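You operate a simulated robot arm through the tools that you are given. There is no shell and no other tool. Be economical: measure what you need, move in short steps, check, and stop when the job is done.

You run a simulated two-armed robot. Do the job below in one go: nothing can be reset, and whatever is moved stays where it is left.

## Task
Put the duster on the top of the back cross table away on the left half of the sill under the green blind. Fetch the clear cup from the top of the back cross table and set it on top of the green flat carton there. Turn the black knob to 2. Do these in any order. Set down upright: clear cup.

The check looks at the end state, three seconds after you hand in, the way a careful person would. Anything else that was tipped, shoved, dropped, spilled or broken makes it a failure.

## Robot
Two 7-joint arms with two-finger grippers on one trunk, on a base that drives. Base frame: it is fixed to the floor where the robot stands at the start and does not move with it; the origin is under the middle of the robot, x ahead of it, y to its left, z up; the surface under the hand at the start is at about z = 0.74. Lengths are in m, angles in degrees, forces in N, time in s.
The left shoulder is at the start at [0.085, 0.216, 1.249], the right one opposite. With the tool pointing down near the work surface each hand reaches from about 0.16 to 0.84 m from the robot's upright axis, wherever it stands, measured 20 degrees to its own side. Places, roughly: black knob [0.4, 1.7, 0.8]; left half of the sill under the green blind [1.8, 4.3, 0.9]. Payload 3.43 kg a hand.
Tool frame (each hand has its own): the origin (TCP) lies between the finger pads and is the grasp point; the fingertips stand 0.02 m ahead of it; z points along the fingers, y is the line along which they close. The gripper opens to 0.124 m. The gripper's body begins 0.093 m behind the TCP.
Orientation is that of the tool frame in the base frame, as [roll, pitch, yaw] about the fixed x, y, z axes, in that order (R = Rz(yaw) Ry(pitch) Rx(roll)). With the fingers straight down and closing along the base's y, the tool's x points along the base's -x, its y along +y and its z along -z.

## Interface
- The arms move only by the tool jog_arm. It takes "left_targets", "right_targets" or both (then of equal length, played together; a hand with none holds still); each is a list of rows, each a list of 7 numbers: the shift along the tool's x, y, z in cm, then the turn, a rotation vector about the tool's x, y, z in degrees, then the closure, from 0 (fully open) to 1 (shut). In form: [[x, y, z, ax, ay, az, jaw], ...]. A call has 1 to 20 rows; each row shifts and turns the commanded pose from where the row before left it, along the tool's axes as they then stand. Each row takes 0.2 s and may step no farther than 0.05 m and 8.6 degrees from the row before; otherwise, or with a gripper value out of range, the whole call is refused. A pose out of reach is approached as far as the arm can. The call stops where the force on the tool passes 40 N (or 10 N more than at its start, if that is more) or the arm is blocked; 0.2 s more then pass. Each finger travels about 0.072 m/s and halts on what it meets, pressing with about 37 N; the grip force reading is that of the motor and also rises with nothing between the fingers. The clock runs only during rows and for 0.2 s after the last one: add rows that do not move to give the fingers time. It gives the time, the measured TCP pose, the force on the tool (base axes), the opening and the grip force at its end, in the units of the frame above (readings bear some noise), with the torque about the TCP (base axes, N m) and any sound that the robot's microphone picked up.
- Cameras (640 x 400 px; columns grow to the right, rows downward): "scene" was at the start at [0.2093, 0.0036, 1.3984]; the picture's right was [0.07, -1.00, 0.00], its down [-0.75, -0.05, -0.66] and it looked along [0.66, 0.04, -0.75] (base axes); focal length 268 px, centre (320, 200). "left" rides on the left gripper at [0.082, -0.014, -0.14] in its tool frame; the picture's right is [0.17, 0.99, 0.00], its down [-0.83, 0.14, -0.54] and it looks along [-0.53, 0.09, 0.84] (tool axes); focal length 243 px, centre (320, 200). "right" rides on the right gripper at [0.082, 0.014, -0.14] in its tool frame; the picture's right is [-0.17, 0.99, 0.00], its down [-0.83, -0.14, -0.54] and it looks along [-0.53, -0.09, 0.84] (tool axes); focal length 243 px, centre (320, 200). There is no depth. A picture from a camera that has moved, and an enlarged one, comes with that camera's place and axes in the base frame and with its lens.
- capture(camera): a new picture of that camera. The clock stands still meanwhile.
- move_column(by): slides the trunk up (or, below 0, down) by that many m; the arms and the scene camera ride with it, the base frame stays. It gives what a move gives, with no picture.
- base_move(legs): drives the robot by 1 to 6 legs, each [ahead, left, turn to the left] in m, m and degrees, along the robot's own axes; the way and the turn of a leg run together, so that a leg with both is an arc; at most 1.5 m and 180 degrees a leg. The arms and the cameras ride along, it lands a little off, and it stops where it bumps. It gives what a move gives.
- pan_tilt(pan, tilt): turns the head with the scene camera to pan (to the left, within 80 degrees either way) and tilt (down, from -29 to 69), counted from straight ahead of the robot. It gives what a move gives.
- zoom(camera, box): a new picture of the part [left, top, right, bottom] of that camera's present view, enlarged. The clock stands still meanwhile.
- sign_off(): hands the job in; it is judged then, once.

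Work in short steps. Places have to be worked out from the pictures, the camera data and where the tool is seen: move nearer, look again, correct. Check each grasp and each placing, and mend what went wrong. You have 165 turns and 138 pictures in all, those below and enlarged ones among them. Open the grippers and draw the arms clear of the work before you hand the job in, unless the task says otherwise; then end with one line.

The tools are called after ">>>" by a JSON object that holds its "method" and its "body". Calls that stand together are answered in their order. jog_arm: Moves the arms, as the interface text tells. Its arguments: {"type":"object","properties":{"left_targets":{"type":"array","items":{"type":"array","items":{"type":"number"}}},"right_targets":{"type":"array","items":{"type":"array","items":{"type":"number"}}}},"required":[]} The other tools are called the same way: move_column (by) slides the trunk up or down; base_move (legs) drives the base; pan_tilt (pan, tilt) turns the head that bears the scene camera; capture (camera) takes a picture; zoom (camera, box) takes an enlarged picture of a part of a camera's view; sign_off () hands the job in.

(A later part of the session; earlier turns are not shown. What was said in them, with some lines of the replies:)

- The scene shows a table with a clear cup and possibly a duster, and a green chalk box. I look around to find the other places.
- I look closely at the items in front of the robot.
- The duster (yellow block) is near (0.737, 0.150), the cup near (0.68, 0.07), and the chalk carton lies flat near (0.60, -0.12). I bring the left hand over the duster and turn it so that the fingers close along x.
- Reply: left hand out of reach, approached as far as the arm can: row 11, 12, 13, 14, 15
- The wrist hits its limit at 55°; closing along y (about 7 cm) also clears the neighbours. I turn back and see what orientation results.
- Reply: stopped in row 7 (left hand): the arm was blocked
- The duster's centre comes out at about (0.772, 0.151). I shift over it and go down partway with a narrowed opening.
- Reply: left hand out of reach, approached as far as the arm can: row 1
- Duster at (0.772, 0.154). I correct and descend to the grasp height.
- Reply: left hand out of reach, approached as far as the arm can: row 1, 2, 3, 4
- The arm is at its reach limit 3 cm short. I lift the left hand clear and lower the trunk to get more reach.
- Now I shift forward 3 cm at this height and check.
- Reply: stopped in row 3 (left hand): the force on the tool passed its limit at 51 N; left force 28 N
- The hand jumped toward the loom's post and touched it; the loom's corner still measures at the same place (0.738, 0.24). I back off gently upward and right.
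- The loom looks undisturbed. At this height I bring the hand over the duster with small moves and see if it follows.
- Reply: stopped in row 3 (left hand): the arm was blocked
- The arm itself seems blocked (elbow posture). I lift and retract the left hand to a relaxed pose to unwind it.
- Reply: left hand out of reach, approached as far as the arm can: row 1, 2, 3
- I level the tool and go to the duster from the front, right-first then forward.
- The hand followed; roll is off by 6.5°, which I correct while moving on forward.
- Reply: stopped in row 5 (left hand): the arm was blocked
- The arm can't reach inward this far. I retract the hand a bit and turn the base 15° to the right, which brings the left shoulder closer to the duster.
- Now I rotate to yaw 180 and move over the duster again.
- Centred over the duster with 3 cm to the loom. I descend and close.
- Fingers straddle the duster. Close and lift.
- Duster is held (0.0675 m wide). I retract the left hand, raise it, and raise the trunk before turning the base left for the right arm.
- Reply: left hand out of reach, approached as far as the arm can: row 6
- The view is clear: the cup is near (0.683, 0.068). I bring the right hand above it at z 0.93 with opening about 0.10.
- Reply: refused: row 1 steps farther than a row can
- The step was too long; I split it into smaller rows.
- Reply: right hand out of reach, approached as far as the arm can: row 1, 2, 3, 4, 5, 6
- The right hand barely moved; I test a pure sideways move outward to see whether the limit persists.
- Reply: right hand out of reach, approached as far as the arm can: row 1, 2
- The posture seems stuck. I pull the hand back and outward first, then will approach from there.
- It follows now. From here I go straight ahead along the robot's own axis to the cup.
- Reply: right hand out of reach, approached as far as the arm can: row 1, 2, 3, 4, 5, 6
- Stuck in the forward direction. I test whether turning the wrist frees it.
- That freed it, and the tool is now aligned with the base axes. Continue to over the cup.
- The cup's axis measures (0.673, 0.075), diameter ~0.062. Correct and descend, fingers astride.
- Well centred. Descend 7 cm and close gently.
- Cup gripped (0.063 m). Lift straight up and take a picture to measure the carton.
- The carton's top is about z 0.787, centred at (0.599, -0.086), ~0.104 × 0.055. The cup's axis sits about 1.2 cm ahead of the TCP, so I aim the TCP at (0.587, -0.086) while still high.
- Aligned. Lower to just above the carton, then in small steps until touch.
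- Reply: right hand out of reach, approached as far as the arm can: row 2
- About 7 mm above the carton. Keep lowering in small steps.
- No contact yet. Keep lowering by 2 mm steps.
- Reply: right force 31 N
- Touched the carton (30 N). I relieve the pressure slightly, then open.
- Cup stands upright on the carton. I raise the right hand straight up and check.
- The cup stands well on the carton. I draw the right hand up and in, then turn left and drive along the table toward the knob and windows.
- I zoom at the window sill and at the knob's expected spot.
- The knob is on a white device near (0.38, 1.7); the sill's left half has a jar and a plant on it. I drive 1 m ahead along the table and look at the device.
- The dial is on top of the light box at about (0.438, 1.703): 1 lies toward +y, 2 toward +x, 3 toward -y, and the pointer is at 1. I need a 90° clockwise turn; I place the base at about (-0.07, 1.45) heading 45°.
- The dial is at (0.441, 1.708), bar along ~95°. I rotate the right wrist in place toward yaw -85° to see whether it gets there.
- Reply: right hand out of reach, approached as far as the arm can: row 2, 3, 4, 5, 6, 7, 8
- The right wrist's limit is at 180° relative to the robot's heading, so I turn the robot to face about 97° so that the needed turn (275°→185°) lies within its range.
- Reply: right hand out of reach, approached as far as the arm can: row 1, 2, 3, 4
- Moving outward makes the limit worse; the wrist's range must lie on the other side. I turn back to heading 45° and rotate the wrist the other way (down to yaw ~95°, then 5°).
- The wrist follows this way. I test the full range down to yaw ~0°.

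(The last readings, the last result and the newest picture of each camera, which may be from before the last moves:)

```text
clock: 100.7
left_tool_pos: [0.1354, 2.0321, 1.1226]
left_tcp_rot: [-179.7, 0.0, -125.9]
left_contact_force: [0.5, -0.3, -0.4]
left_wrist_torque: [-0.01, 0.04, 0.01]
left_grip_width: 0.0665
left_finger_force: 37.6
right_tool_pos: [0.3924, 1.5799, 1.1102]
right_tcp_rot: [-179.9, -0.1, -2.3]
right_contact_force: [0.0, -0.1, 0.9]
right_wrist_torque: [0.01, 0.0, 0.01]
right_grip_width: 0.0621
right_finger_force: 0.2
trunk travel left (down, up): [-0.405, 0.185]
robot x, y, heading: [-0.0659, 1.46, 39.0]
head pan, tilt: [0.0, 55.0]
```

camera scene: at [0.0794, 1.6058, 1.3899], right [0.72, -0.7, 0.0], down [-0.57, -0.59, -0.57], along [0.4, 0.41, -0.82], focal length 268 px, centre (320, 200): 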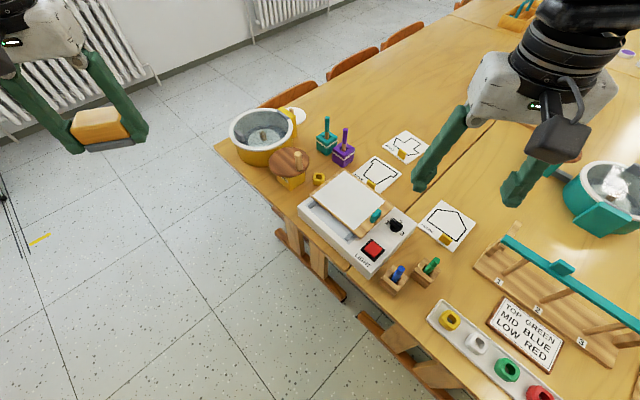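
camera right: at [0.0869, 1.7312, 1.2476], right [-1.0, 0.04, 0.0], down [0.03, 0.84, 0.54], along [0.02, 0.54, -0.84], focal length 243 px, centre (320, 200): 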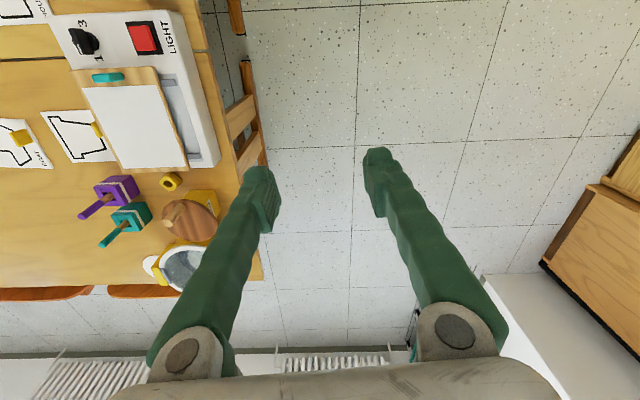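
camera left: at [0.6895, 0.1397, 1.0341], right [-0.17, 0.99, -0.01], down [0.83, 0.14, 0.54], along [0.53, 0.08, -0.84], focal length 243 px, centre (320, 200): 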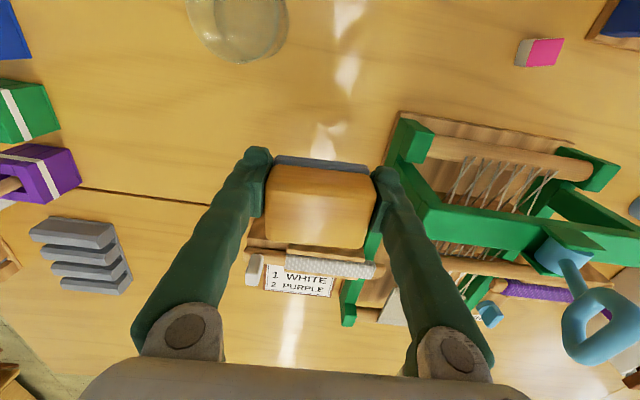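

Full range works. I move above the dial and turn back to yaw ~96°.

>>> {"method": "jog_arm", "body": {"right_targets": [[1.1, -3.25, 3, 0, 0, 0, 0.5], [1.1, -3.25, 3, 0, 0, 0, 0.5], [1.1, -3.25, 3, 0, 0, 0, 0.5], [1.05, -3.25, 3, 0, 0, 0, 0.5], [0, 0, 3, 0, 0, -8.2, 0.5], [0, 0, 0, 0, 0, -8.2, 0.5], [0, 0, 0, 0, 0, -8.2, 0.5], [0, 0, 0, 0, 0, -8.2, 0.5], [0, 0, 0, 0, 0, -8.2, 0.5], [0, 0, 0, 0, 0, -8.2, 0.5], [0, 0, 0, 0, 0, -8.2, 0.5], [0, 0, 0, 0, 0, -8.2, 0.5], [0, 0, 0, 0, 0, -8.2, 0.5], [0, 0, 0, 0, 0, -8.2, 0.5], [0, 0, 0, 0, 0, -8.2, 0.5], [0, 0, 0, 0, 0, -8.2, 0.5], [0, 0, 0, 0, 0, 0, 0.5]]}}

>>> {"method": "capture", "body": {"camera": "right"}}

>>> {"method": "capture", "body": {"camera": "scene"}}

```text
clock: 104.3
left_tool_pos: [0.1346, 2.0319, 1.1216]
left_tcp_rot: [-179.8, 0.0, -125.9]
left_contact_force: [0.1, 1.0, -0.5]
left_wrist_torque: [0.0, 0.01, -0.01]
left_grip_width: 0.0664
left_finger_force: 37.0
right_tool_pos: [0.4411, 1.709, 0.9591]
right_tcp_rot: [180.0, 0.0, 96.3]
right_contact_force: [-0.1, -0.6, 0.0]
right_wrist_torque: [-0.02, -0.01, 0.0]
right_grip_width: 0.0622
right_finger_force: 0.0
trunk travel left (down, up): [-0.405, 0.185]
robot x, y, heading: [-0.0623, 1.4626, 39.1]
head pan, tilt: [0.0, 55.0]
```

```text
83 pictures are left
camera right: at [0.4468, 1.7926, 1.0985], right [1.0, -0.06, 0.0], down [-0.05, -0.84, 0.54], along [-0.03, -0.54, -0.84], focal length 243 px, centre (320, 200)
```

right: 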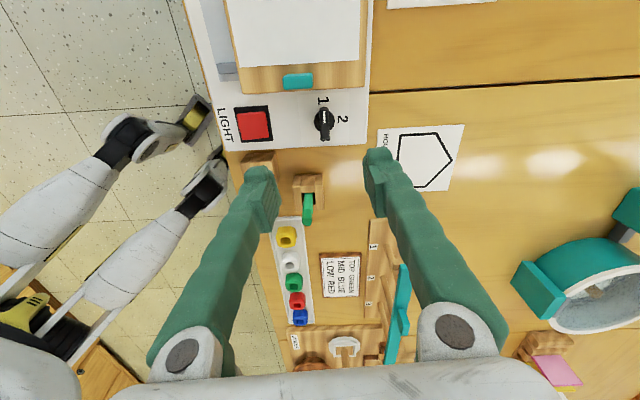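

```text
82 pictures are left
camera scene: at [0.0953, 1.59, 1.3899], right [0.63, -0.78, 0.0], down [-0.64, -0.52, -0.57], along [0.45, 0.36, -0.82], focal length 268 px, centre (320, 200)
```

scene: 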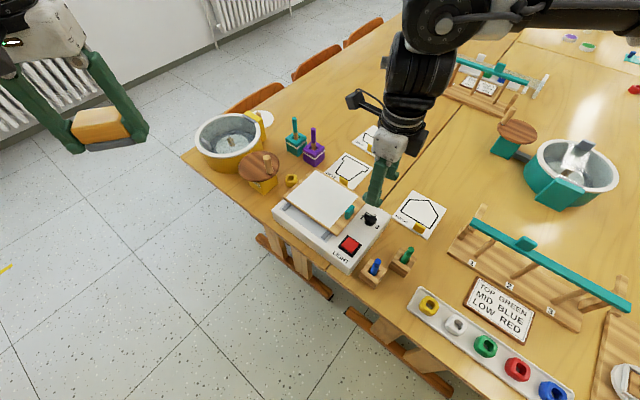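

>>> {"method": "zoom", "body": {"camera": "right", "box": [280, 80, 370, 152]}}

```text
5.56 times, centred on (325, 116) of right
camera zoom: at [0.4468, 1.7926, 1.0985], right [1.0, -0.06, 0.0], down [-0.05, -0.84, 0.54], along [-0.03, -0.54, -0.84], focal length 1348 px, centre (292, 667)
```

zoom: 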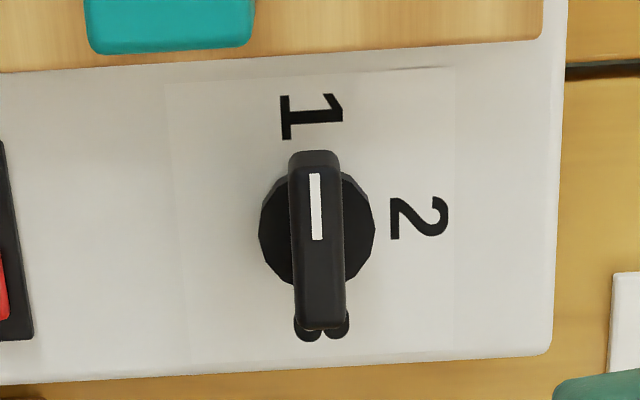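

The bar lies along y with pointer at 1; 2 is toward +x. I set yaw 90°, shift by a few mm and go lower.

>>> {"method": "jog_arm", "body": {"right_targets": [[0.3, 0.4, 3, 0, 0, 6.3, 0.55], [0, 0, 3, 0, 0, 0, 0.55], [0, 0, 1, 0, 0, 0, 0.55], [0, 0, 0, 0, 0, 0, 0.55]]}}

>>> {"method": "capture", "body": {"camera": "right"}}

>>> {"method": "zoom", "body": {"camera": "scene", "box": [330, 180, 410, 240]}}

```text
clock: 105.3
left_tool_pos: [0.1358, 2.0297, 1.1233]
left_tcp_rot: [-179.7, 0.0, -125.9]
left_contact_force: [-0.3, 0.1, 0.2]
left_wrist_torque: [-0.04, 0.02, -0.03]
left_grip_width: 0.0665
left_finger_force: 37.2
right_tool_pos: [0.4471, 1.713, 0.8878]
right_tcp_rot: [180.0, -0.1, 89.9]
right_contact_force: [0.4, -0.9, 0.3]
right_wrist_torque: [-0.05, 0.0, 0.02]
right_grip_width: 0.0559
right_finger_force: 0.0
trunk travel left (down, up): [-0.405, 0.185]
robot x, y, heading: [-0.063, 1.4619, 39.0]
head pan, tilt: [0.0, 55.0]
```

```text
80 pictures are left
camera right: at [0.4603, 1.7946, 1.0279], right [0.99, -0.17, 0.0], down [-0.14, -0.83, 0.54], along [-0.09, -0.53, -0.84], focal length 243 px, centre (320, 200)
```

right: 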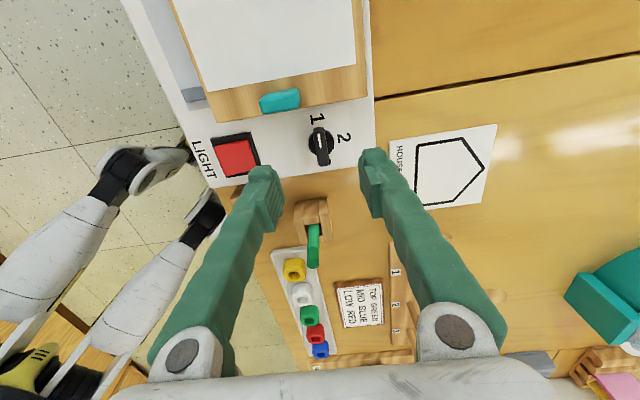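

```text
6.67 times, centred on (370, 210) of scene
camera zoom: at [0.0954, 1.59, 1.3899], right [0.63, -0.78, 0.0], down [-0.64, -0.52, -0.57], along [0.45, 0.36, -0.82], focal length 1784 px, centre (-13, 133)
```

zoom: 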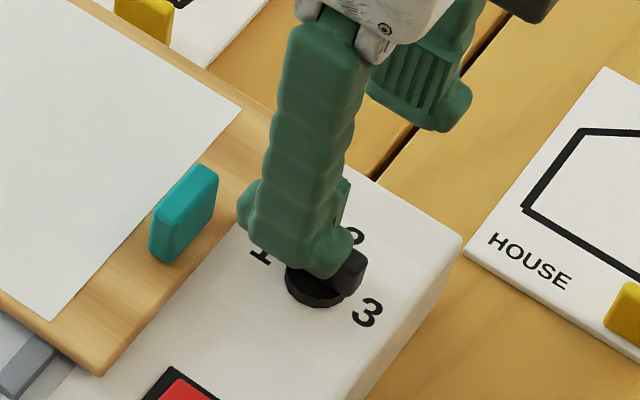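

Triangulating, the bar's top is about z 0.815 at (0.447, 1.714). I descend so that the tips reach about z 0.80.

>>> {"method": "jog_arm", "body": {"right_targets": [[0, 0, 3, 0, 0, 0, 0.6], [0, 0, 2, 0, 0, 0, 0.6], [0, 0, 0.6, 0, 0, 0, 0.6], [0, 0, 0.5, 0, 0, 0, 0.6], [0, 0, 0, 0, 0, 0, 0.6]]}}

>>> {"method": "capture", "body": {"camera": "right"}}

>>> {"method": "zoom", "body": {"camera": "scene", "box": [330, 180, 410, 240]}}

```text
clock: 106.5
left_tool_pos: [0.135, 2.0315, 1.1237]
left_tcp_rot: [-179.7, 0.0, -125.9]
left_contact_force: [0.4, 0.3, -1.1]
left_wrist_torque: [-0.03, 0.0, -0.01]
left_grip_width: 0.0663
left_finger_force: 37.2
right_tool_pos: [0.446, 1.7126, 0.8295]
right_tcp_rot: [179.9, -0.1, 89.9]
right_contact_force: [0.0, 0.4, -0.7]
right_wrist_torque: [-0.01, -0.02, -0.01]
right_grip_width: 0.0497
right_finger_force: 0.0
trunk travel left (down, up): [-0.405, 0.185]
robot x, y, heading: [-0.0635, 1.4625, 39.0]
head pan, tilt: [0.0, 55.0]
```

```text
78 pictures are left
camera right: at [0.4595, 1.7949, 0.9683], right [0.99, -0.17, 0.0], down [-0.14, -0.83, 0.54], along [-0.09, -0.53, -0.84], focal length 243 px, centre (320, 200)
```

right: 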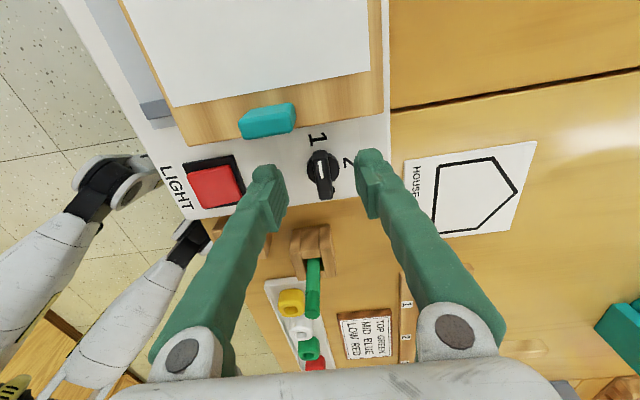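

```text
6.67 times, centred on (370, 210) of scene
camera zoom: at [0.0952, 1.59, 1.3899], right [0.63, -0.78, 0.0], down [-0.64, -0.52, -0.57], along [0.45, 0.36, -0.82], focal length 1784 px, centre (-13, 133)
```

zoom: 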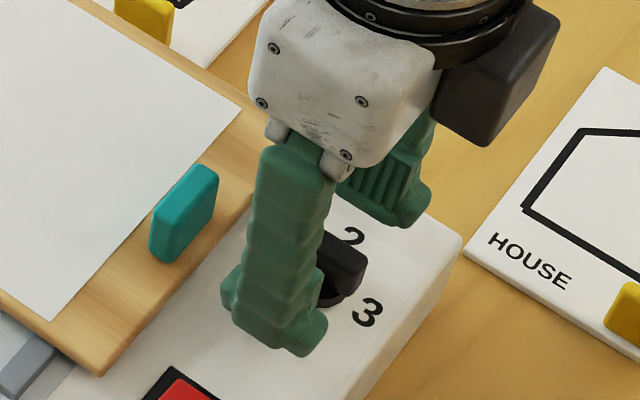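

The bar is between the fingers. A little lower and +3 mm in y, then close.

>>> {"method": "jog_arm", "body": {"right_targets": [[0.3, 0, 0.4, 0, 0, 0, 0.6], [0, 0, 0.4, 0, 0, 0, 0.6], [0, 0, 0, 0, 0, 0, 0.75], [0, 0, 0, 0, 0, 0, 0.9], [0, 0, 0, 0, 0, 0, 1], [0, 0, 0, 0, 0, 0, 1], [0, 0, 0, 0, 0, 0, 1]]}}

>>> {"method": "capture", "body": {"camera": "right"}}

```text
clock: 108.1
left_tool_pos: [0.1358, 2.0311, 1.1228]
left_tcp_rot: [-179.7, -0.1, -125.8]
left_contact_force: [-0.5, -0.6, -1.4]
left_wrist_torque: [0.0, 0.0, -0.03]
left_grip_width: 0.0665
left_finger_force: 37.1
right_tool_pos: [0.447, 1.7152, 0.8192]
right_tcp_rot: [179.8, -0.1, 89.9]
right_contact_force: [9.8, 0.7, -0.5]
right_wrist_torque: [-0.03, -0.08, 0.04]
right_grip_width: 0.0097
right_finger_force: 44.1
trunk travel left (down, up): [-0.405, 0.185]
robot x, y, heading: [-0.061, 1.4649, 39.2]
head pan, tilt: [0.0, 55.0]
```

```text
76 pictures are left
camera right: at [0.4619, 1.7975, 0.9591], right [0.99, -0.17, 0.0], down [-0.14, -0.83, 0.54], along [-0.09, -0.53, -0.84], focal length 243 px, centre (320, 200)
```

right: 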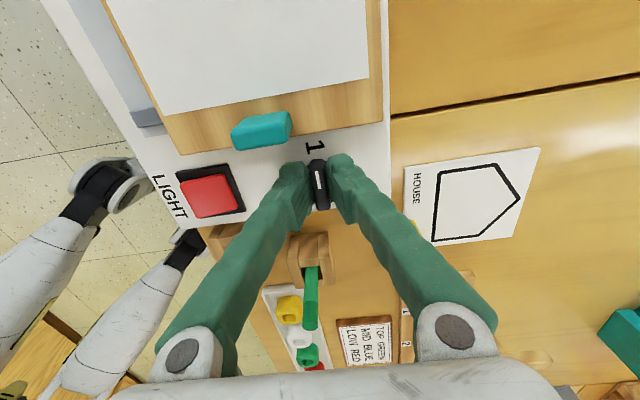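

Gripped (9.7 mm). I relax the side load slightly and turn clockwise in stages, watching forces.

>>> {"method": "jog_arm", "body": {"right_targets": [[0, 0.15, 0, 0, 0, 0, 1], [0, 0, 0, 0, 0, 8, 1], [0, 0, 0, 0, 0, 8, 1], [0, 0, 0, 0, 0, 8, 1], [0, 0, 0, 0, 0, 0, 1]]}}

```text
clock: 109.3
left_tool_pos: [0.1358, 2.0315, 1.1232]
left_tcp_rot: [-179.7, 0.0, -126.0]
left_contact_force: [-0.1, -0.1, -0.8]
left_wrist_torque: [-0.01, 0.0, 0.02]
left_grip_width: 0.0664
left_finger_force: 37.0
right_tool_pos: [0.4481, 1.7141, 0.8196]
right_tcp_rot: [179.9, -0.1, 65.9]
right_contact_force: [9.6, -1.9, 1.5]
right_wrist_torque: [-0.48, 0.09, 0.04]
right_grip_width: 0.0098
right_finger_force: 43.3
trunk travel left (down, up): [-0.405, 0.185]
robot x, y, heading: [-0.0631, 1.4635, 39.0]
head pan, tilt: [0.0, 55.0]
```

Turning with low forces. Continue to yaw ~0°.

>>> {"method": "jog_arm", "body": {"right_targets": [[0, 0, 0, 0, 0, 8.2, 1], [0, 0, 0, 0, 0, 8.2, 1], [0, 0, 0, 0, 0, 8.2, 1], [0, 0, 0, 0, 0, 8.2, 1], [0, 0, 0, 0, 0, 8.2, 1], [0, 0, 0, 0, 0, 8.2, 1], [0, 0, 0, 0, 0, 8.2, 1], [0, 0, 0, 0, 0, 8.2, 1], [0, 0, 0, 0, 0, 0, 1]]}}

>>> {"method": "capture", "body": {"camera": "right"}}

```text
clock: 111.3
left_tool_pos: [0.1362, 2.0301, 1.1247]
left_tcp_rot: [-179.8, -0.2, -125.9]
left_contact_force: [-0.9, -0.4, 0.2]
left_wrist_torque: [-0.02, 0.03, 0.01]
left_grip_width: 0.0666
left_finger_force: 37.1
right_tool_pos: [0.4504, 1.7139, 0.8188]
right_tcp_rot: [-179.8, -0.1, 0.0]
right_contact_force: [23.2, -11.2, 12.1]
right_wrist_torque: [-0.12, -0.62, 0.04]
right_grip_width: 0.0102
right_finger_force: 43.4
trunk travel left (down, up): [-0.405, 0.185]
robot x, y, heading: [-0.0617, 1.4613, 39.2]
head pan, tilt: [0.0, 55.0]
```

```text
75 pictures are left
camera right: at [0.5321, 1.6997, 0.9592], right [-0.16, -0.99, 0.0], down [-0.83, 0.14, 0.54], along [-0.53, 0.09, -0.84], focal length 243 px, centre (320, 200)
```

right: 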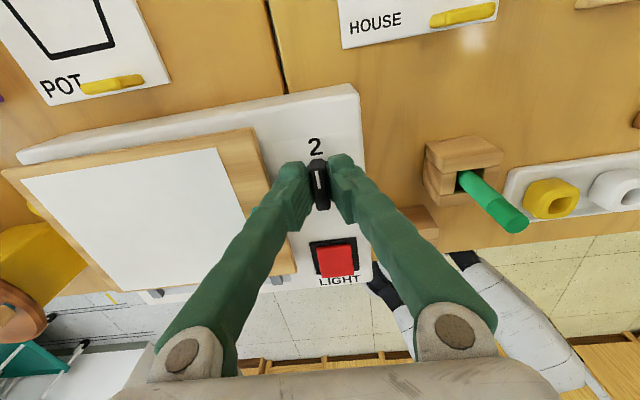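

Pointer faces 2. Open slowly and lift, then verify.

>>> {"method": "jog_arm", "body": {"right_targets": [[0, 0, 0, 0, 0, 0, 0.85], [0, 0, 0, 0, 0, 0, 0.7], [0, 0, 0, 0, 0, 0, 0.65], [0, 0, 0, 0, 0, 0, 0.65], [0, 0, -3, 0, 0, 0, 0.65], [0, 0, -4, 0, 0, 0, 0.65], [0, 0, -4, 0, 0, 0, 0.65], [0, 0, 0, 0, 0, 0, 0.65]]}}

>>> {"method": "zoom", "body": {"camera": "right", "box": [250, 80, 390, 192]}}

```text
clock: 113.1
left_tool_pos: [0.1354, 2.0318, 1.1218]
left_tcp_rot: [-179.7, 0.0, -126.0]
left_contact_force: [-0.3, -0.4, -1.0]
left_wrist_torque: [0.01, 0.0, 0.02]
left_grip_width: 0.0665
left_finger_force: 37.2
right_tool_pos: [0.4481, 1.7156, 0.9275]
right_tcp_rot: [-179.9, -0.1, 0.2]
right_contact_force: [-0.5, -0.7, -0.8]
right_wrist_torque: [0.01, -0.02, 0.03]
right_grip_width: 0.0438
right_finger_force: 0.0
trunk travel left (down, up): [-0.405, 0.185]
robot x, y, heading: [-0.0635, 1.4629, 39.1]
head pan, tilt: [0.0, 55.0]
```

```text
3.57 times, centred on (320, 136) of right
camera zoom: at [0.5307, 1.7029, 1.0674], right [-0.16, -0.99, 0.0], down [-0.83, 0.13, 0.54], along [-0.53, 0.09, -0.84], focal length 866 px, centre (320, 429)
```

zoom: 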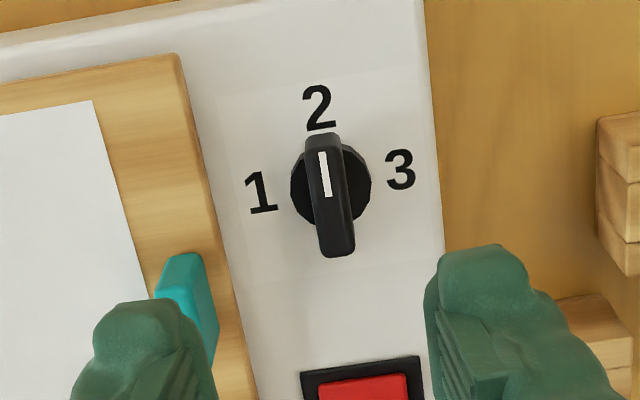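

The knob now points at 2. I raise and retract the right hand, turn to heading 90° and drive toward the window wall.

>>> {"method": "jog_arm", "body": {"right_targets": [[0, 0, -4, 0, 0, 0, 0.65], [0, 0, -4, 0, 0, 0, 0.65], [0, 0, -4, 0, 0, 0, 0.65], [-3.1, 2.5, -3, 0, 0, 0, 0.65], [-3.1, 2.5, -2, 0, 0, 0, 0.65], [-3.1, 2.5, 0, 0, 0, 0, 0.65], [0, 0, 0, 0, 0, 0, 0.65]]}}

>>> {"method": "base_move", "body": {"legs": [[0, 0, 51], [1.0, 0, 0]]}}

>>> {"method": "pan_tilt", "body": {"pan": -45, "tilt": 25}}

>>> {"method": "capture", "body": {"camera": "scene"}}

```text
clock: 114.7
left_tool_pos: [0.1349, 2.0316, 1.1229]
left_tcp_rot: [-179.7, 0.0, -126.0]
left_contact_force: [-0.4, -0.1, -0.8]
left_wrist_torque: [0.0, -0.01, -0.01]
left_grip_width: 0.0663
left_finger_force: 37.0
right_tool_pos: [0.3539, 1.6386, 1.0983]
right_tcp_rot: [-179.9, -0.1, 0.2]
right_contact_force: [-0.5, 0.8, 0.7]
right_wrist_torque: [0.0, 0.05, 0.02]
right_grip_width: 0.0434
right_finger_force: 0.1
trunk travel left (down, up): [-0.405, 0.185]
robot x, y, heading: [-0.0652, 1.4588, 39.2]
head pan, tilt: [0.0, 55.0]
```

```text
clock: 124.2
left_tool_pos: [-0.3877, 2.9752, 1.1236]
left_tcp_rot: [-179.7, 0.0, -74.7]
left_contact_force: [1.1, 0.6, -0.9]
left_wrist_torque: [0.0, -0.01, -0.01]
left_grip_width: 0.0667
left_finger_force: 36.9
right_tool_pos: [0.0548, 2.9004, 1.0992]
right_tcp_rot: [-179.9, -0.1, 51.6]
right_contact_force: [0.0, -0.2, 0.0]
right_wrist_torque: [-0.02, -0.01, -0.01]
right_grip_width: 0.0433
right_finger_force: 0.0
trunk travel left (down, up): [-0.405, 0.185]
robot x, y, heading: [-0.0663, 2.4676, 90.1]
head pan, tilt: [0.0, 55.0]
```

```text
clock: 125.3
left_tool_pos: [-0.3875, 2.975, 1.1224]
left_tcp_rot: [-179.7, -0.1, -74.7]
left_contact_force: [-1.2, -0.8, -0.3]
left_wrist_torque: [0.01, -0.02, 0.02]
left_grip_width: 0.0666
left_finger_force: 37.4
right_tool_pos: [0.0559, 2.9004, 1.0994]
right_tcp_rot: [-179.9, -0.2, 51.5]
right_contact_force: [-0.4, 0.5, 0.3]
right_wrist_torque: [0.02, -0.01, -0.01]
right_grip_width: 0.0434
right_finger_force: 0.1
trunk travel left (down, up): [-0.405, 0.185]
robot x, y, heading: [-0.0662, 2.4675, 90.2]
head pan, tilt: [-45.0, 25.0]
```

```text
73 pictures are left
camera scene: at [-0.0046, 2.6608, 1.4339], right [0.71, -0.7, 0.0], down [-0.3, -0.3, -0.91], along [0.64, 0.64, -0.42], focal length 268 px, centre (320, 200)
```

scene: 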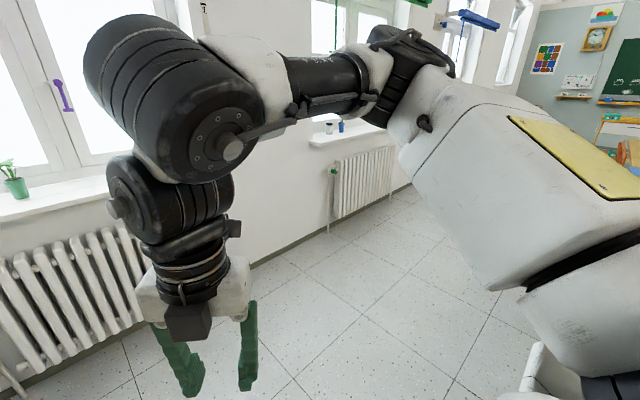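

The corridor by the windows is clear. I drive 0.75 m ahead, then sideways to the right.

>>> {"method": "base_move", "body": {"legs": [[0.75, 0, 0], [0, -1.4, 0]]}}

>>> {"method": "pan_tilt", "body": {"pan": -10, "tilt": 30}}

>>> {"method": "capture", "body": {"camera": "scene"}}

```text
clock: 148.7
left_tool_pos: [1.0072, 3.73, 1.1226]
left_tcp_rot: [-179.7, 0.0, -74.3]
left_contact_force: [0.1, -0.4, -1.1]
left_wrist_torque: [0.0, -0.04, -0.02]
left_grip_width: 0.0666
left_finger_force: 37.3
right_tool_pos: [1.4515, 3.6583, 1.099]
right_tcp_rot: [-179.9, -0.1, 51.9]
right_contact_force: [0.2, -1.3, 1.1]
right_wrist_torque: [0.02, 0.03, -0.03]
right_grip_width: 0.043
right_finger_force: 0.0
trunk travel left (down, up): [-0.405, 0.185]
robot x, y, heading: [1.3328, 3.2248, 90.6]
head pan, tilt: [-45.0, 25.0]
```

```text
clock: 149.7
left_tool_pos: [1.0084, 3.7296, 1.122]
left_tcp_rot: [-179.7, 0.0, -74.4]
left_contact_force: [-0.2, -0.3, 0.2]
left_wrist_torque: [0.0, 0.0, 0.02]
left_grip_width: 0.0666
left_finger_force: 37.5
right_tool_pos: [1.4516, 3.6575, 1.0992]
right_tcp_rot: [-179.8, -0.2, 51.8]
right_contact_force: [0.0, -0.1, -0.1]
right_wrist_torque: [0.0, 0.01, -0.01]
right_grip_width: 0.0434
right_finger_force: 0.1
trunk travel left (down, up): [-0.405, 0.185]
robot x, y, heading: [1.3282, 3.2231, 90.8]
head pan, tilt: [-10.0, 30.0]
```

```text
72 pictures are left
camera scene: at [1.343, 3.4413, 1.426], right [0.99, -0.16, 0.0], down [-0.08, -0.49, -0.87], along [0.14, 0.85, -0.5], focal length 268 px, centre (320, 200)
```

scene: 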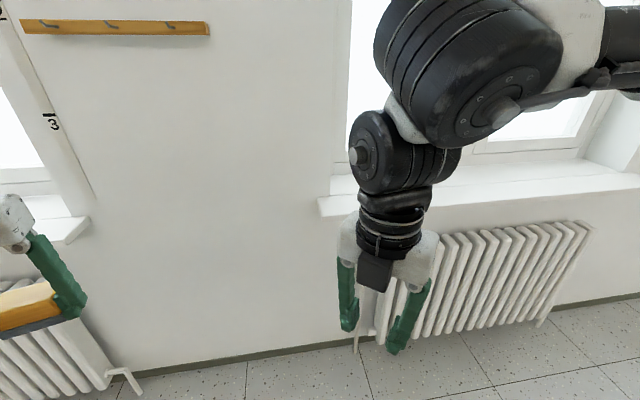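

Sill's left front corner is at about (1.47, 4.25). I move right and a bit ahead and look at the jar and plant.

>>> {"method": "base_move", "body": {"legs": [[0.12, -0.42, -0.8]]}}

>>> {"method": "pan_tilt", "body": {"pan": 10, "tilt": 30}}

>>> {"method": "capture", "body": {"camera": "scene"}}

>>> {"method": "capture", "body": {"camera": "left"}}

```text
clock: 155.9
left_tool_pos: [1.4418, 3.856, 1.1232]
left_tcp_rot: [-179.7, 0.0, -75.1]
left_contact_force: [0.5, 0.1, -1.2]
left_wrist_torque: [0.03, 0.01, 0.01]
left_grip_width: 0.0664
left_finger_force: 37.0
right_tool_pos: [1.8836, 3.777, 1.099]
right_tcp_rot: [-179.9, -0.1, 51.1]
right_contact_force: [0.1, -0.2, -0.7]
right_wrist_torque: [0.01, -0.02, -0.01]
right_grip_width: 0.0434
right_finger_force: 0.1
trunk travel left (down, up): [-0.405, 0.185]
robot x, y, heading: [1.7561, 3.3411, 89.9]
head pan, tilt: [-10.0, 30.0]
```

```text
clock: 156.7
left_tool_pos: [1.4417, 3.8559, 1.1225]
left_tcp_rot: [-179.7, -0.1, -75.1]
left_contact_force: [-0.3, -0.9, -0.5]
left_wrist_torque: [0.0, 0.0, 0.06]
left_grip_width: 0.0667
left_finger_force: 37.2
right_tool_pos: [1.8841, 3.7769, 1.0989]
right_tcp_rot: [-180.0, -0.1, 51.1]
right_contact_force: [0.0, 0.0, 0.4]
right_wrist_torque: [-0.02, -0.01, 0.01]
right_grip_width: 0.0436
right_finger_force: 0.0
trunk travel left (down, up): [-0.405, 0.185]
robot x, y, heading: [1.755, 3.3467, 90.0]
head pan, tilt: [10.0, 30.0]
```

```text
71 pictures are left
camera scene: at [1.7409, 3.5623, 1.426], right [0.99, 0.17, 0.0], down [0.09, -0.49, -0.87], along [-0.15, 0.85, -0.5], focal length 268 px, centre (320, 200)
```

scene: 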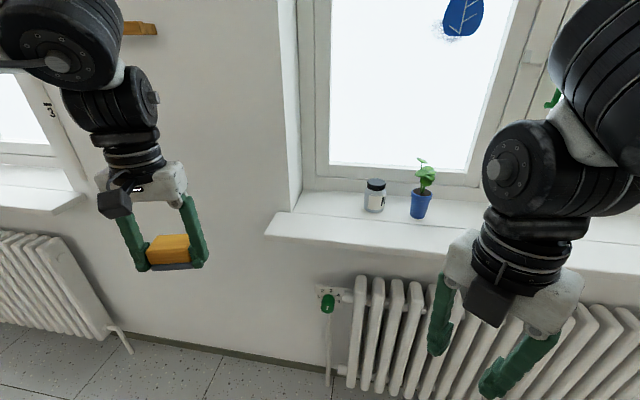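

```text
70 pictures are left
camera left: at [1.4744, 3.7803, 1.2634], right [-0.91, -0.41, -0.01], down [-0.35, 0.77, 0.54], along [-0.22, 0.49, -0.84], focal length 243 px, centre (320, 200)
```

left: 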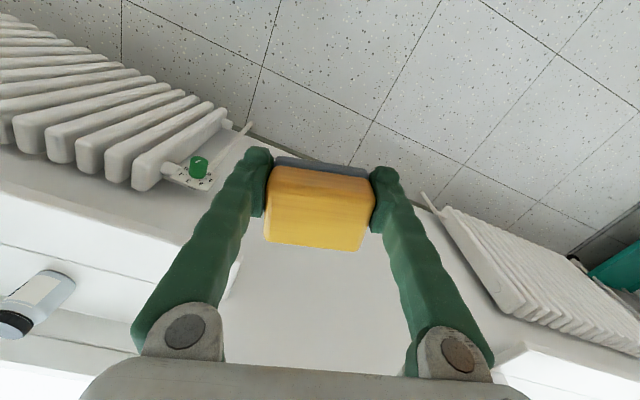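

The jar is at (1.79, 4.42), plant at (1.95, 4.40); the free spot near (1.62, 4.33) suits the duster. I bring the left hand inward and align it first.

>>> {"method": "jog_arm", "body": {"left_targets": [[2.7, -3.9, 0, 0, 0, 0, 0.7], [2.7, -3.9, 0, 0, 0, 0, 0.7], [2.7, -3.9, 0, 0, 0, 0, 0.7], [2.7, -3.8, 0, 0, 0, 0, 0.7], [0, 0, 0, 0, 0, 7.5, 0.7], [0, 0, 0, 0, 0, 7.5, 0.7], [0, 0, 0, 0, 0, 0, 0.7]]}}

>>> {"method": "base_move", "body": {"legs": [[0.3, 0, 0]]}}

>>> {"method": "capture", "body": {"camera": "scene"}}

>>> {"method": "capture", "body": {"camera": "left"}}

```text
clock: 158.3
left_tool_pos: [1.458, 3.8493, 1.1283]
left_tcp_rot: [-179.7, 0.1, -90.2]
left_contact_force: [-0.1, 0.6, -1.1]
left_wrist_torque: [0.02, 0.0, -0.02]
left_grip_width: 0.0667
left_finger_force: 36.6
left hand out of reach, approached as far as the arm can: row 1, 2, 3, 4
right_tool_pos: [1.8842, 3.777, 1.0985]
right_tcp_rot: [-180.0, -0.1, 51.1]
right_contact_force: [0.2, 0.6, 0.2]
right_wrist_torque: [-0.02, 0.01, -0.01]
right_grip_width: 0.0435
right_finger_force: 0.1
trunk travel left (down, up): [-0.405, 0.185]
robot x, y, heading: [1.7547, 3.3406, 89.7]
head pan, tilt: [10.0, 30.0]
```

```text
clock: 160.8
left_tool_pos: [1.4581, 4.154, 1.1293]
left_tcp_rot: [-179.8, 0.1, -90.1]
left_contact_force: [-0.7, 0.3, -1.3]
left_wrist_torque: [-0.01, -0.02, -0.02]
left_grip_width: 0.0666
left_finger_force: 37.3
right_tool_pos: [1.885, 4.0831, 1.1001]
right_tcp_rot: [-179.9, -0.1, 51.3]
right_contact_force: [-0.3, 0.1, -0.1]
right_wrist_torque: [0.03, -0.02, -0.02]
right_grip_width: 0.0433
right_finger_force: 0.1
trunk travel left (down, up): [-0.405, 0.185]
robot x, y, heading: [1.7608, 3.6508, 89.8]
head pan, tilt: [10.0, 30.0]
```

```text
69 pictures are left
camera scene: at [1.741, 3.8677, 1.4261], right [0.98, 0.17, 0.0], down [0.09, -0.49, -0.87], along [-0.15, 0.85, -0.5], focal length 268 px, centre (320, 200)
```

scene: 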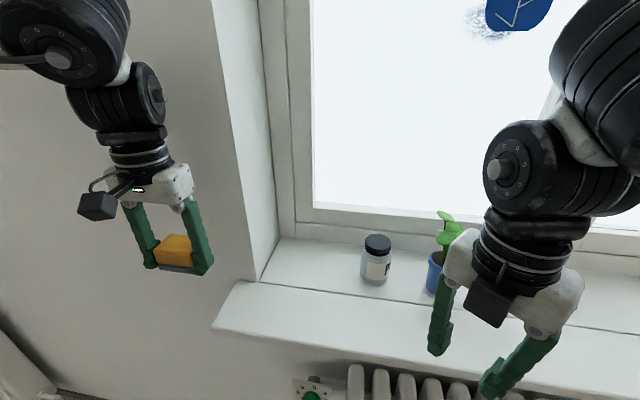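

```text
68 pictures are left
camera left: at [1.4702, 4.0726, 1.2681], right [-0.99, -0.16, -0.01], down [-0.14, 0.83, 0.54], along [-0.08, 0.53, -0.84], focal length 243 px, centre (320, 200)
```

left: 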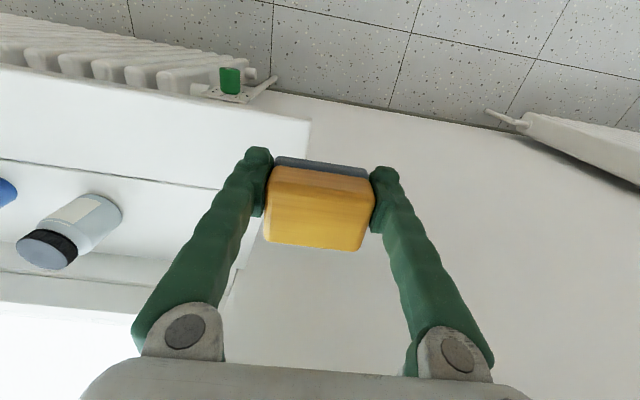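

The left wrist frees up with lower yaw (as the right one did). I rotate 16° more and move toward the spot above the sill, staying high.

>>> {"method": "jog_arm", "body": {"left_targets": [[0, 0, 0, 0, 0, 8, 0.7], [0, 0, 0, 0, 0, 8, 0.7], [-1, -3.8, 0, 0, 0, 0, 0.7], [-1, -3.8, 0, 0, 0, 0, 0.7], [-3.5, -2.0, 0, 0, 0, 0, 0.7], [-3.5, -2.0, 0, 0, 0, 0, 0.7], [-3.5, -0.7, 0, 0, 0, 0, 0.7], [-3.5, 0, 0, 0, 0, 0, 0.7], [0, 0, 0, 0, 0, 0, 0.7]]}}

>>> {"method": "capture", "body": {"camera": "scene"}}

>>> {"method": "capture", "body": {"camera": "left"}}

```text
clock: 162.8
left_tool_pos: [1.617, 4.2753, 1.1312]
left_tcp_rot: [-179.8, 0.2, -106.1]
left_contact_force: [0.2, 0.1, -0.3]
left_wrist_torque: [0.0, 0.0, 0.01]
left_grip_width: 0.0665
left_finger_force: 36.7
right_tool_pos: [1.8845, 4.0828, 1.0995]
right_tcp_rot: [-180.0, -0.1, 51.2]
right_contact_force: [-0.2, 0.2, -0.1]
right_wrist_torque: [-0.01, 0.02, 0.02]
right_grip_width: 0.0433
right_finger_force: 0.0
trunk travel left (down, up): [-0.405, 0.185]
robot x, y, heading: [1.7554, 3.6509, 89.9]
head pan, tilt: [10.0, 30.0]
```

```text
67 pictures are left
camera scene: at [1.7405, 3.8678, 1.4261], right [0.98, 0.17, 0.0], down [0.09, -0.49, -0.87], along [-0.15, 0.85, -0.5], focal length 268 px, centre (320, 200)
```

scene: 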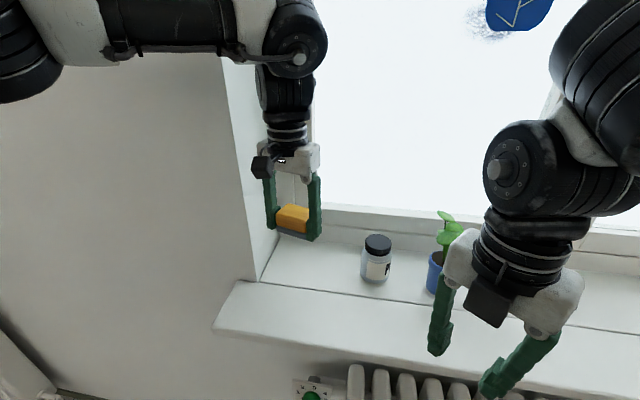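

```text
66 pictures are left
camera left: at [1.6071, 4.1937, 1.271], right [-0.99, 0.11, -0.01], down [0.09, 0.84, 0.54], along [0.07, 0.54, -0.84], focal length 243 px, centre (320, 200)
```

left: 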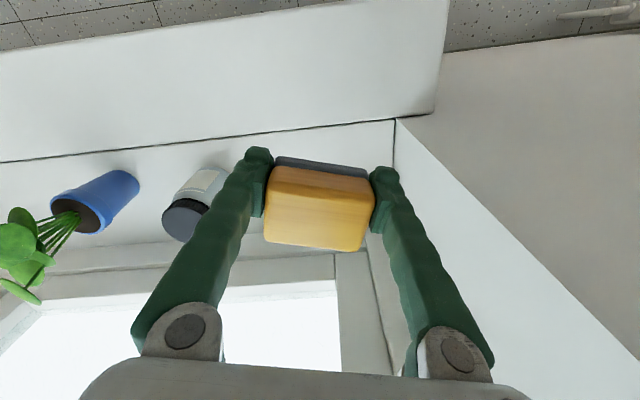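

The wall plane is at y≈4.305 and the recessed board lies behind it; jar's left side is ~x 1.765. I move to (1.62, 4.35) while lowering to z≈0.97.

>>> {"method": "jog_arm", "body": {"left_targets": [[-1.8, 0.45, 4, 0, 0, 0, 0.7], [-1.8, 0.45, 4, 0, 0, 0, 0.7], [-1.8, 0.45, 4, 0, 0, 0, 0.7], [-1.8, 0.45, 3, 0, 0, 0, 0.7], [0, 0, 0, 0, 0, 0, 0.7]]}}

>>> {"method": "capture", "body": {"camera": "scene"}}

>>> {"method": "capture", "body": {"camera": "left"}}

```text
clock: 163.9
left_tool_pos: [1.6226, 4.3477, 0.9789]
left_tcp_rot: [-179.7, 0.2, -106.1]
left_contact_force: [-0.2, -0.3, -0.2]
left_wrist_torque: [-0.01, 0.01, 0.02]
left_grip_width: 0.0665
left_finger_force: 36.4
right_tool_pos: [1.8841, 4.0842, 1.0996]
right_tcp_rot: [-179.9, -0.2, 51.2]
right_contact_force: [0.2, 0.5, -0.1]
right_wrist_torque: [0.0, -0.03, -0.01]
right_grip_width: 0.0434
right_finger_force: 0.0
trunk travel left (down, up): [-0.405, 0.185]
robot x, y, heading: [1.761, 3.6471, 90.1]
head pan, tilt: [10.0, 30.0]
```

```text
65 pictures are left
camera scene: at [1.7408, 3.8676, 1.4261], right [0.98, 0.17, 0.0], down [0.09, -0.49, -0.87], along [-0.15, 0.85, -0.5], focal length 268 px, centre (320, 200)
```

scene: 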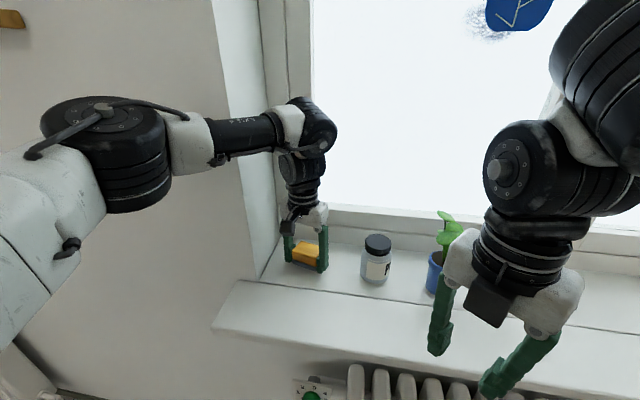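

```text
64 pictures are left
camera left: at [1.612, 4.2657, 1.1189], right [-0.99, 0.11, -0.01], down [0.09, 0.84, 0.54], along [0.07, 0.54, -0.84], focal length 243 px, centre (320, 200)
```

left: 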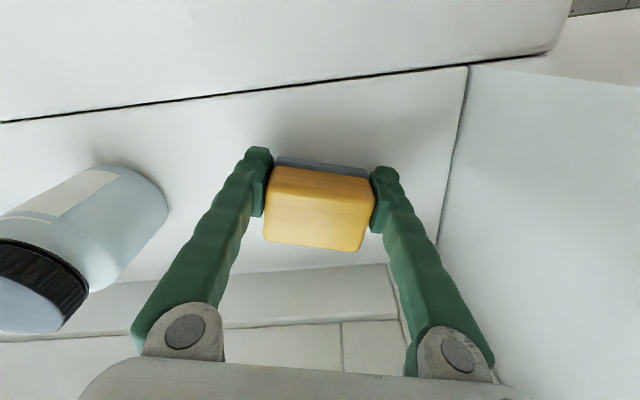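

Good spot. Lower toward the sill, ending in small steps.

>>> {"method": "jog_arm", "body": {"left_targets": [[0, 0, 2.5, 0, 0, 0, 0.7], [0, 0, 1.5, 0, 0, 0, 0.7], [0, 0, 0.5, 0, 0, 0, 0.7], [0, 0, 0.3, 0, 0, 0, 0.7], [0, 0, 0.2, 0, 0, 0, 0.7], [0, 0, 0.2, 0, 0, 0, 0.7], [0, 0, 0, 0, 0, 0, 0.7]]}}

>>> {"method": "zoom", "body": {"camera": "scene", "box": [240, 190, 400, 310]}}

```text
clock: 164.4
left_tool_pos: [1.6232, 4.3485, 0.9686]
left_tcp_rot: [-179.7, 0.5, -105.9]
left_contact_force: [-1.3, -6.3, 13.8]
left_wrist_torque: [-0.33, 0.19, 0.08]
left_grip_width: 0.0669
left_finger_force: 36.5
right_tool_pos: [1.8835, 4.0822, 1.0985]
right_tcp_rot: [-179.9, -0.2, 51.2]
right_contact_force: [-0.5, 0.2, -0.5]
right_wrist_torque: [-0.03, -0.04, -0.02]
right_grip_width: 0.0433
right_finger_force: 0.3
trunk travel left (down, up): [-0.405, 0.185]
robot x, y, heading: [1.7574, 3.6482, 90.0]
head pan, tilt: [10.0, 30.0]
stopped in row 2 (left hand): the force on the tool passed its limit at 52 N (the readings are from after the stop); the commanded pose is now the measured one
```

```text
3.33 times, centred on (320, 250) of scene
camera zoom: at [1.7408, 3.8666, 1.4263], right [0.98, 0.17, 0.0], down [0.09, -0.49, -0.87], along [-0.15, 0.85, -0.5], focal length 892 px, centre (320, 33)
```

zoom: 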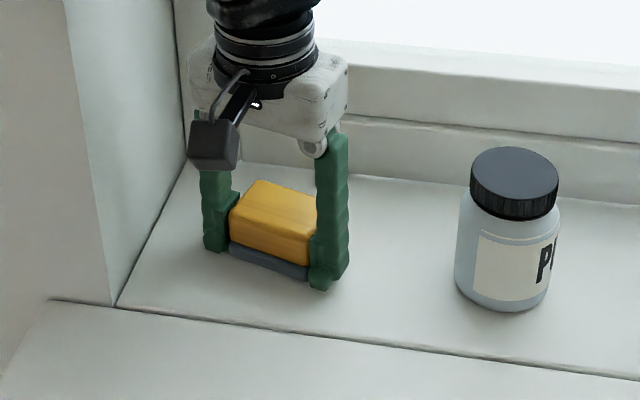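

Contact: the duster rests on the sill (surface ≈ 0.945). I ease, open moderately and lift.

>>> {"method": "jog_arm", "body": {"left_targets": [[0, 0, 0, 0, 0, 0, 0.5], [0, 0, 0, 0, 0, 0, 0.4], [0, 0, 0, 0, 0, 0, 0.3], [0, 0, 0, 0, 0, 0, 0.25], [0, 0, 0, 0, 0, 0, 0.25], [0, 0, -3, 0, 0, 0, 0.25], [0, 0, -4, 0, 0, 0, 0.25], [0, 0, -4, 0, 0, 0, 0.25], [0, 0, 0, 0, 0, 0, 0.25]]}}

>>> {"method": "zoom", "body": {"camera": "scene", "box": [200, 150, 480, 350]}}

>>> {"method": "capture", "body": {"camera": "left"}}

```text
clock: 166.4
left_tool_pos: [1.6225, 4.3499, 1.0751]
left_tcp_rot: [-179.7, 0.4, -105.9]
left_contact_force: [0.0, -0.1, 0.4]
left_wrist_torque: [0.01, -0.04, -0.03]
left_grip_width: 0.0929
left_finger_force: 0.1
right_tool_pos: [1.8837, 4.0851, 1.0983]
right_tcp_rot: [-180.0, -0.1, 51.3]
right_contact_force: [-0.4, 0.5, 0.2]
right_wrist_torque: [-0.02, -0.01, -0.02]
right_grip_width: 0.0433
right_finger_force: 0.0
trunk travel left (down, up): [-0.405, 0.185]
robot x, y, heading: [1.7565, 3.6526, 90.1]
head pan, tilt: [10.0, 30.0]
```

```text
2.00 times, centred on (340, 250) of scene
camera zoom: at [1.7406, 3.8691, 1.4258], right [0.98, 0.17, 0.0], down [0.09, -0.49, -0.87], along [-0.15, 0.85, -0.5], focal length 535 px, centre (280, 100)
```

zoom: 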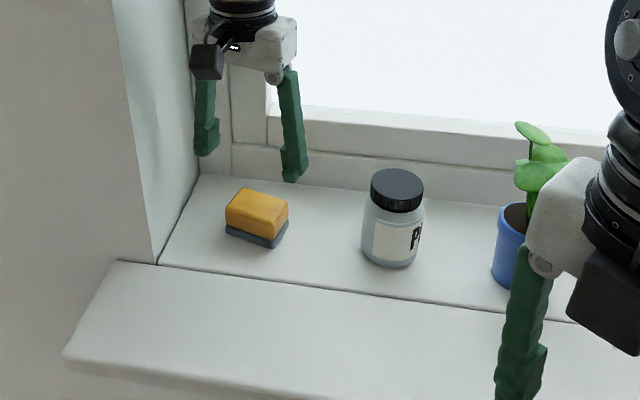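

```text
61 pictures are left
camera left: at [1.6109, 4.2671, 1.2158], right [-0.99, 0.11, -0.01], down [0.09, 0.83, 0.54], along [0.07, 0.54, -0.84], focal length 243 px, centre (320, 200)
```

left: 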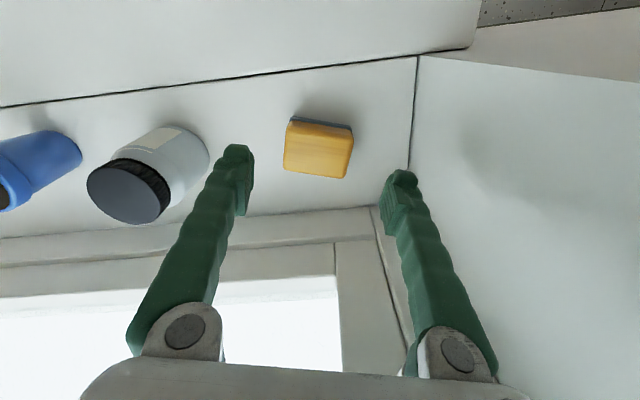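

The duster stands on the left half of the sill, jar and plant untouched. I draw the arms clear by raising the left hand and backing the robot off.

>>> {"method": "jog_arm", "body": {"left_targets": [[0, 0, -3, 0, 0, 0, 0.1], [2, 0, -2, 0, 0, 0, 0], [0, 0, 0, 0, 0, 0, 0]], "right_targets": [[0, 0, 0, 0, 0, 0, 0.3], [0, 0, 0, 0, 0, 0, 0], [0, 0, 0, 0, 0, 0, 0]]}}

>>> {"method": "base_move", "body": {"legs": [[-0.35, 0, 0]]}}

>>> {"method": "capture", "body": {"camera": "scene"}}

```text
clock: 167.2
left_tool_pos: [1.6145, 4.3325, 1.1256]
left_tcp_rot: [-179.7, 0.3, -105.9]
left_contact_force: [0.1, 0.6, -0.1]
left_wrist_torque: [-0.01, -0.01, -0.06]
left_grip_width: 0.124
left_finger_force: 0.0
right_tool_pos: [1.8843, 4.084, 1.099]
right_tcp_rot: [-179.9, -0.1, 51.2]
right_contact_force: [0.3, -0.1, -0.2]
right_wrist_torque: [-0.03, 0.02, -0.01]
right_grip_width: 0.1238
right_finger_force: 0.0
trunk travel left (down, up): [-0.405, 0.185]
robot x, y, heading: [1.7564, 3.6493, 90.0]
head pan, tilt: [10.0, 30.0]
```

```text
clock: 169.8
left_tool_pos: [1.6147, 3.9882, 1.1246]
left_tcp_rot: [-179.6, 0.4, -106.1]
left_contact_force: [0.3, -0.3, -0.3]
left_wrist_torque: [-0.02, 0.02, 0.04]
left_grip_width: 0.1238
left_finger_force: 0.2
right_tool_pos: [1.8833, 3.7398, 1.0978]
right_tcp_rot: [-179.8, -0.1, 51.0]
right_contact_force: [0.5, -0.2, 0.0]
right_wrist_torque: [0.0, 0.02, 0.0]
right_grip_width: 0.1239
right_finger_force: 0.0
trunk travel left (down, up): [-0.405, 0.185]
robot x, y, heading: [1.7553, 3.3044, 89.7]
head pan, tilt: [10.0, 30.0]
```

```text
60 pictures are left
camera scene: at [1.7408, 3.5249, 1.4258], right [0.99, 0.17, 0.0], down [0.09, -0.49, -0.87], along [-0.15, 0.85, -0.5], focal length 268 px, centre (320, 200)
```

scene: 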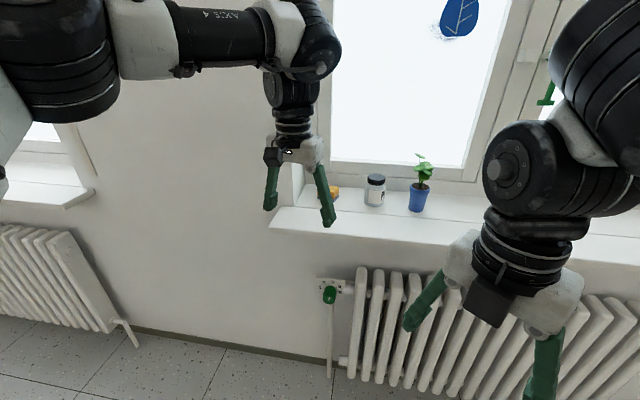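

All three jobs are in place, the grippers are open and the arms are clear, so I hand in.

>>> {"method": "sign_off", "body": {}}

```text
The job is handed in.
```

The job is handed in: the duster is on the left half of the sill under the green blind, the clear cup stands upright on the green chalk carton, and the black knob points to 2. While I was reaching for the duster, a left finger pressed the green loom's post (about 50 N), but its measured position did not change.
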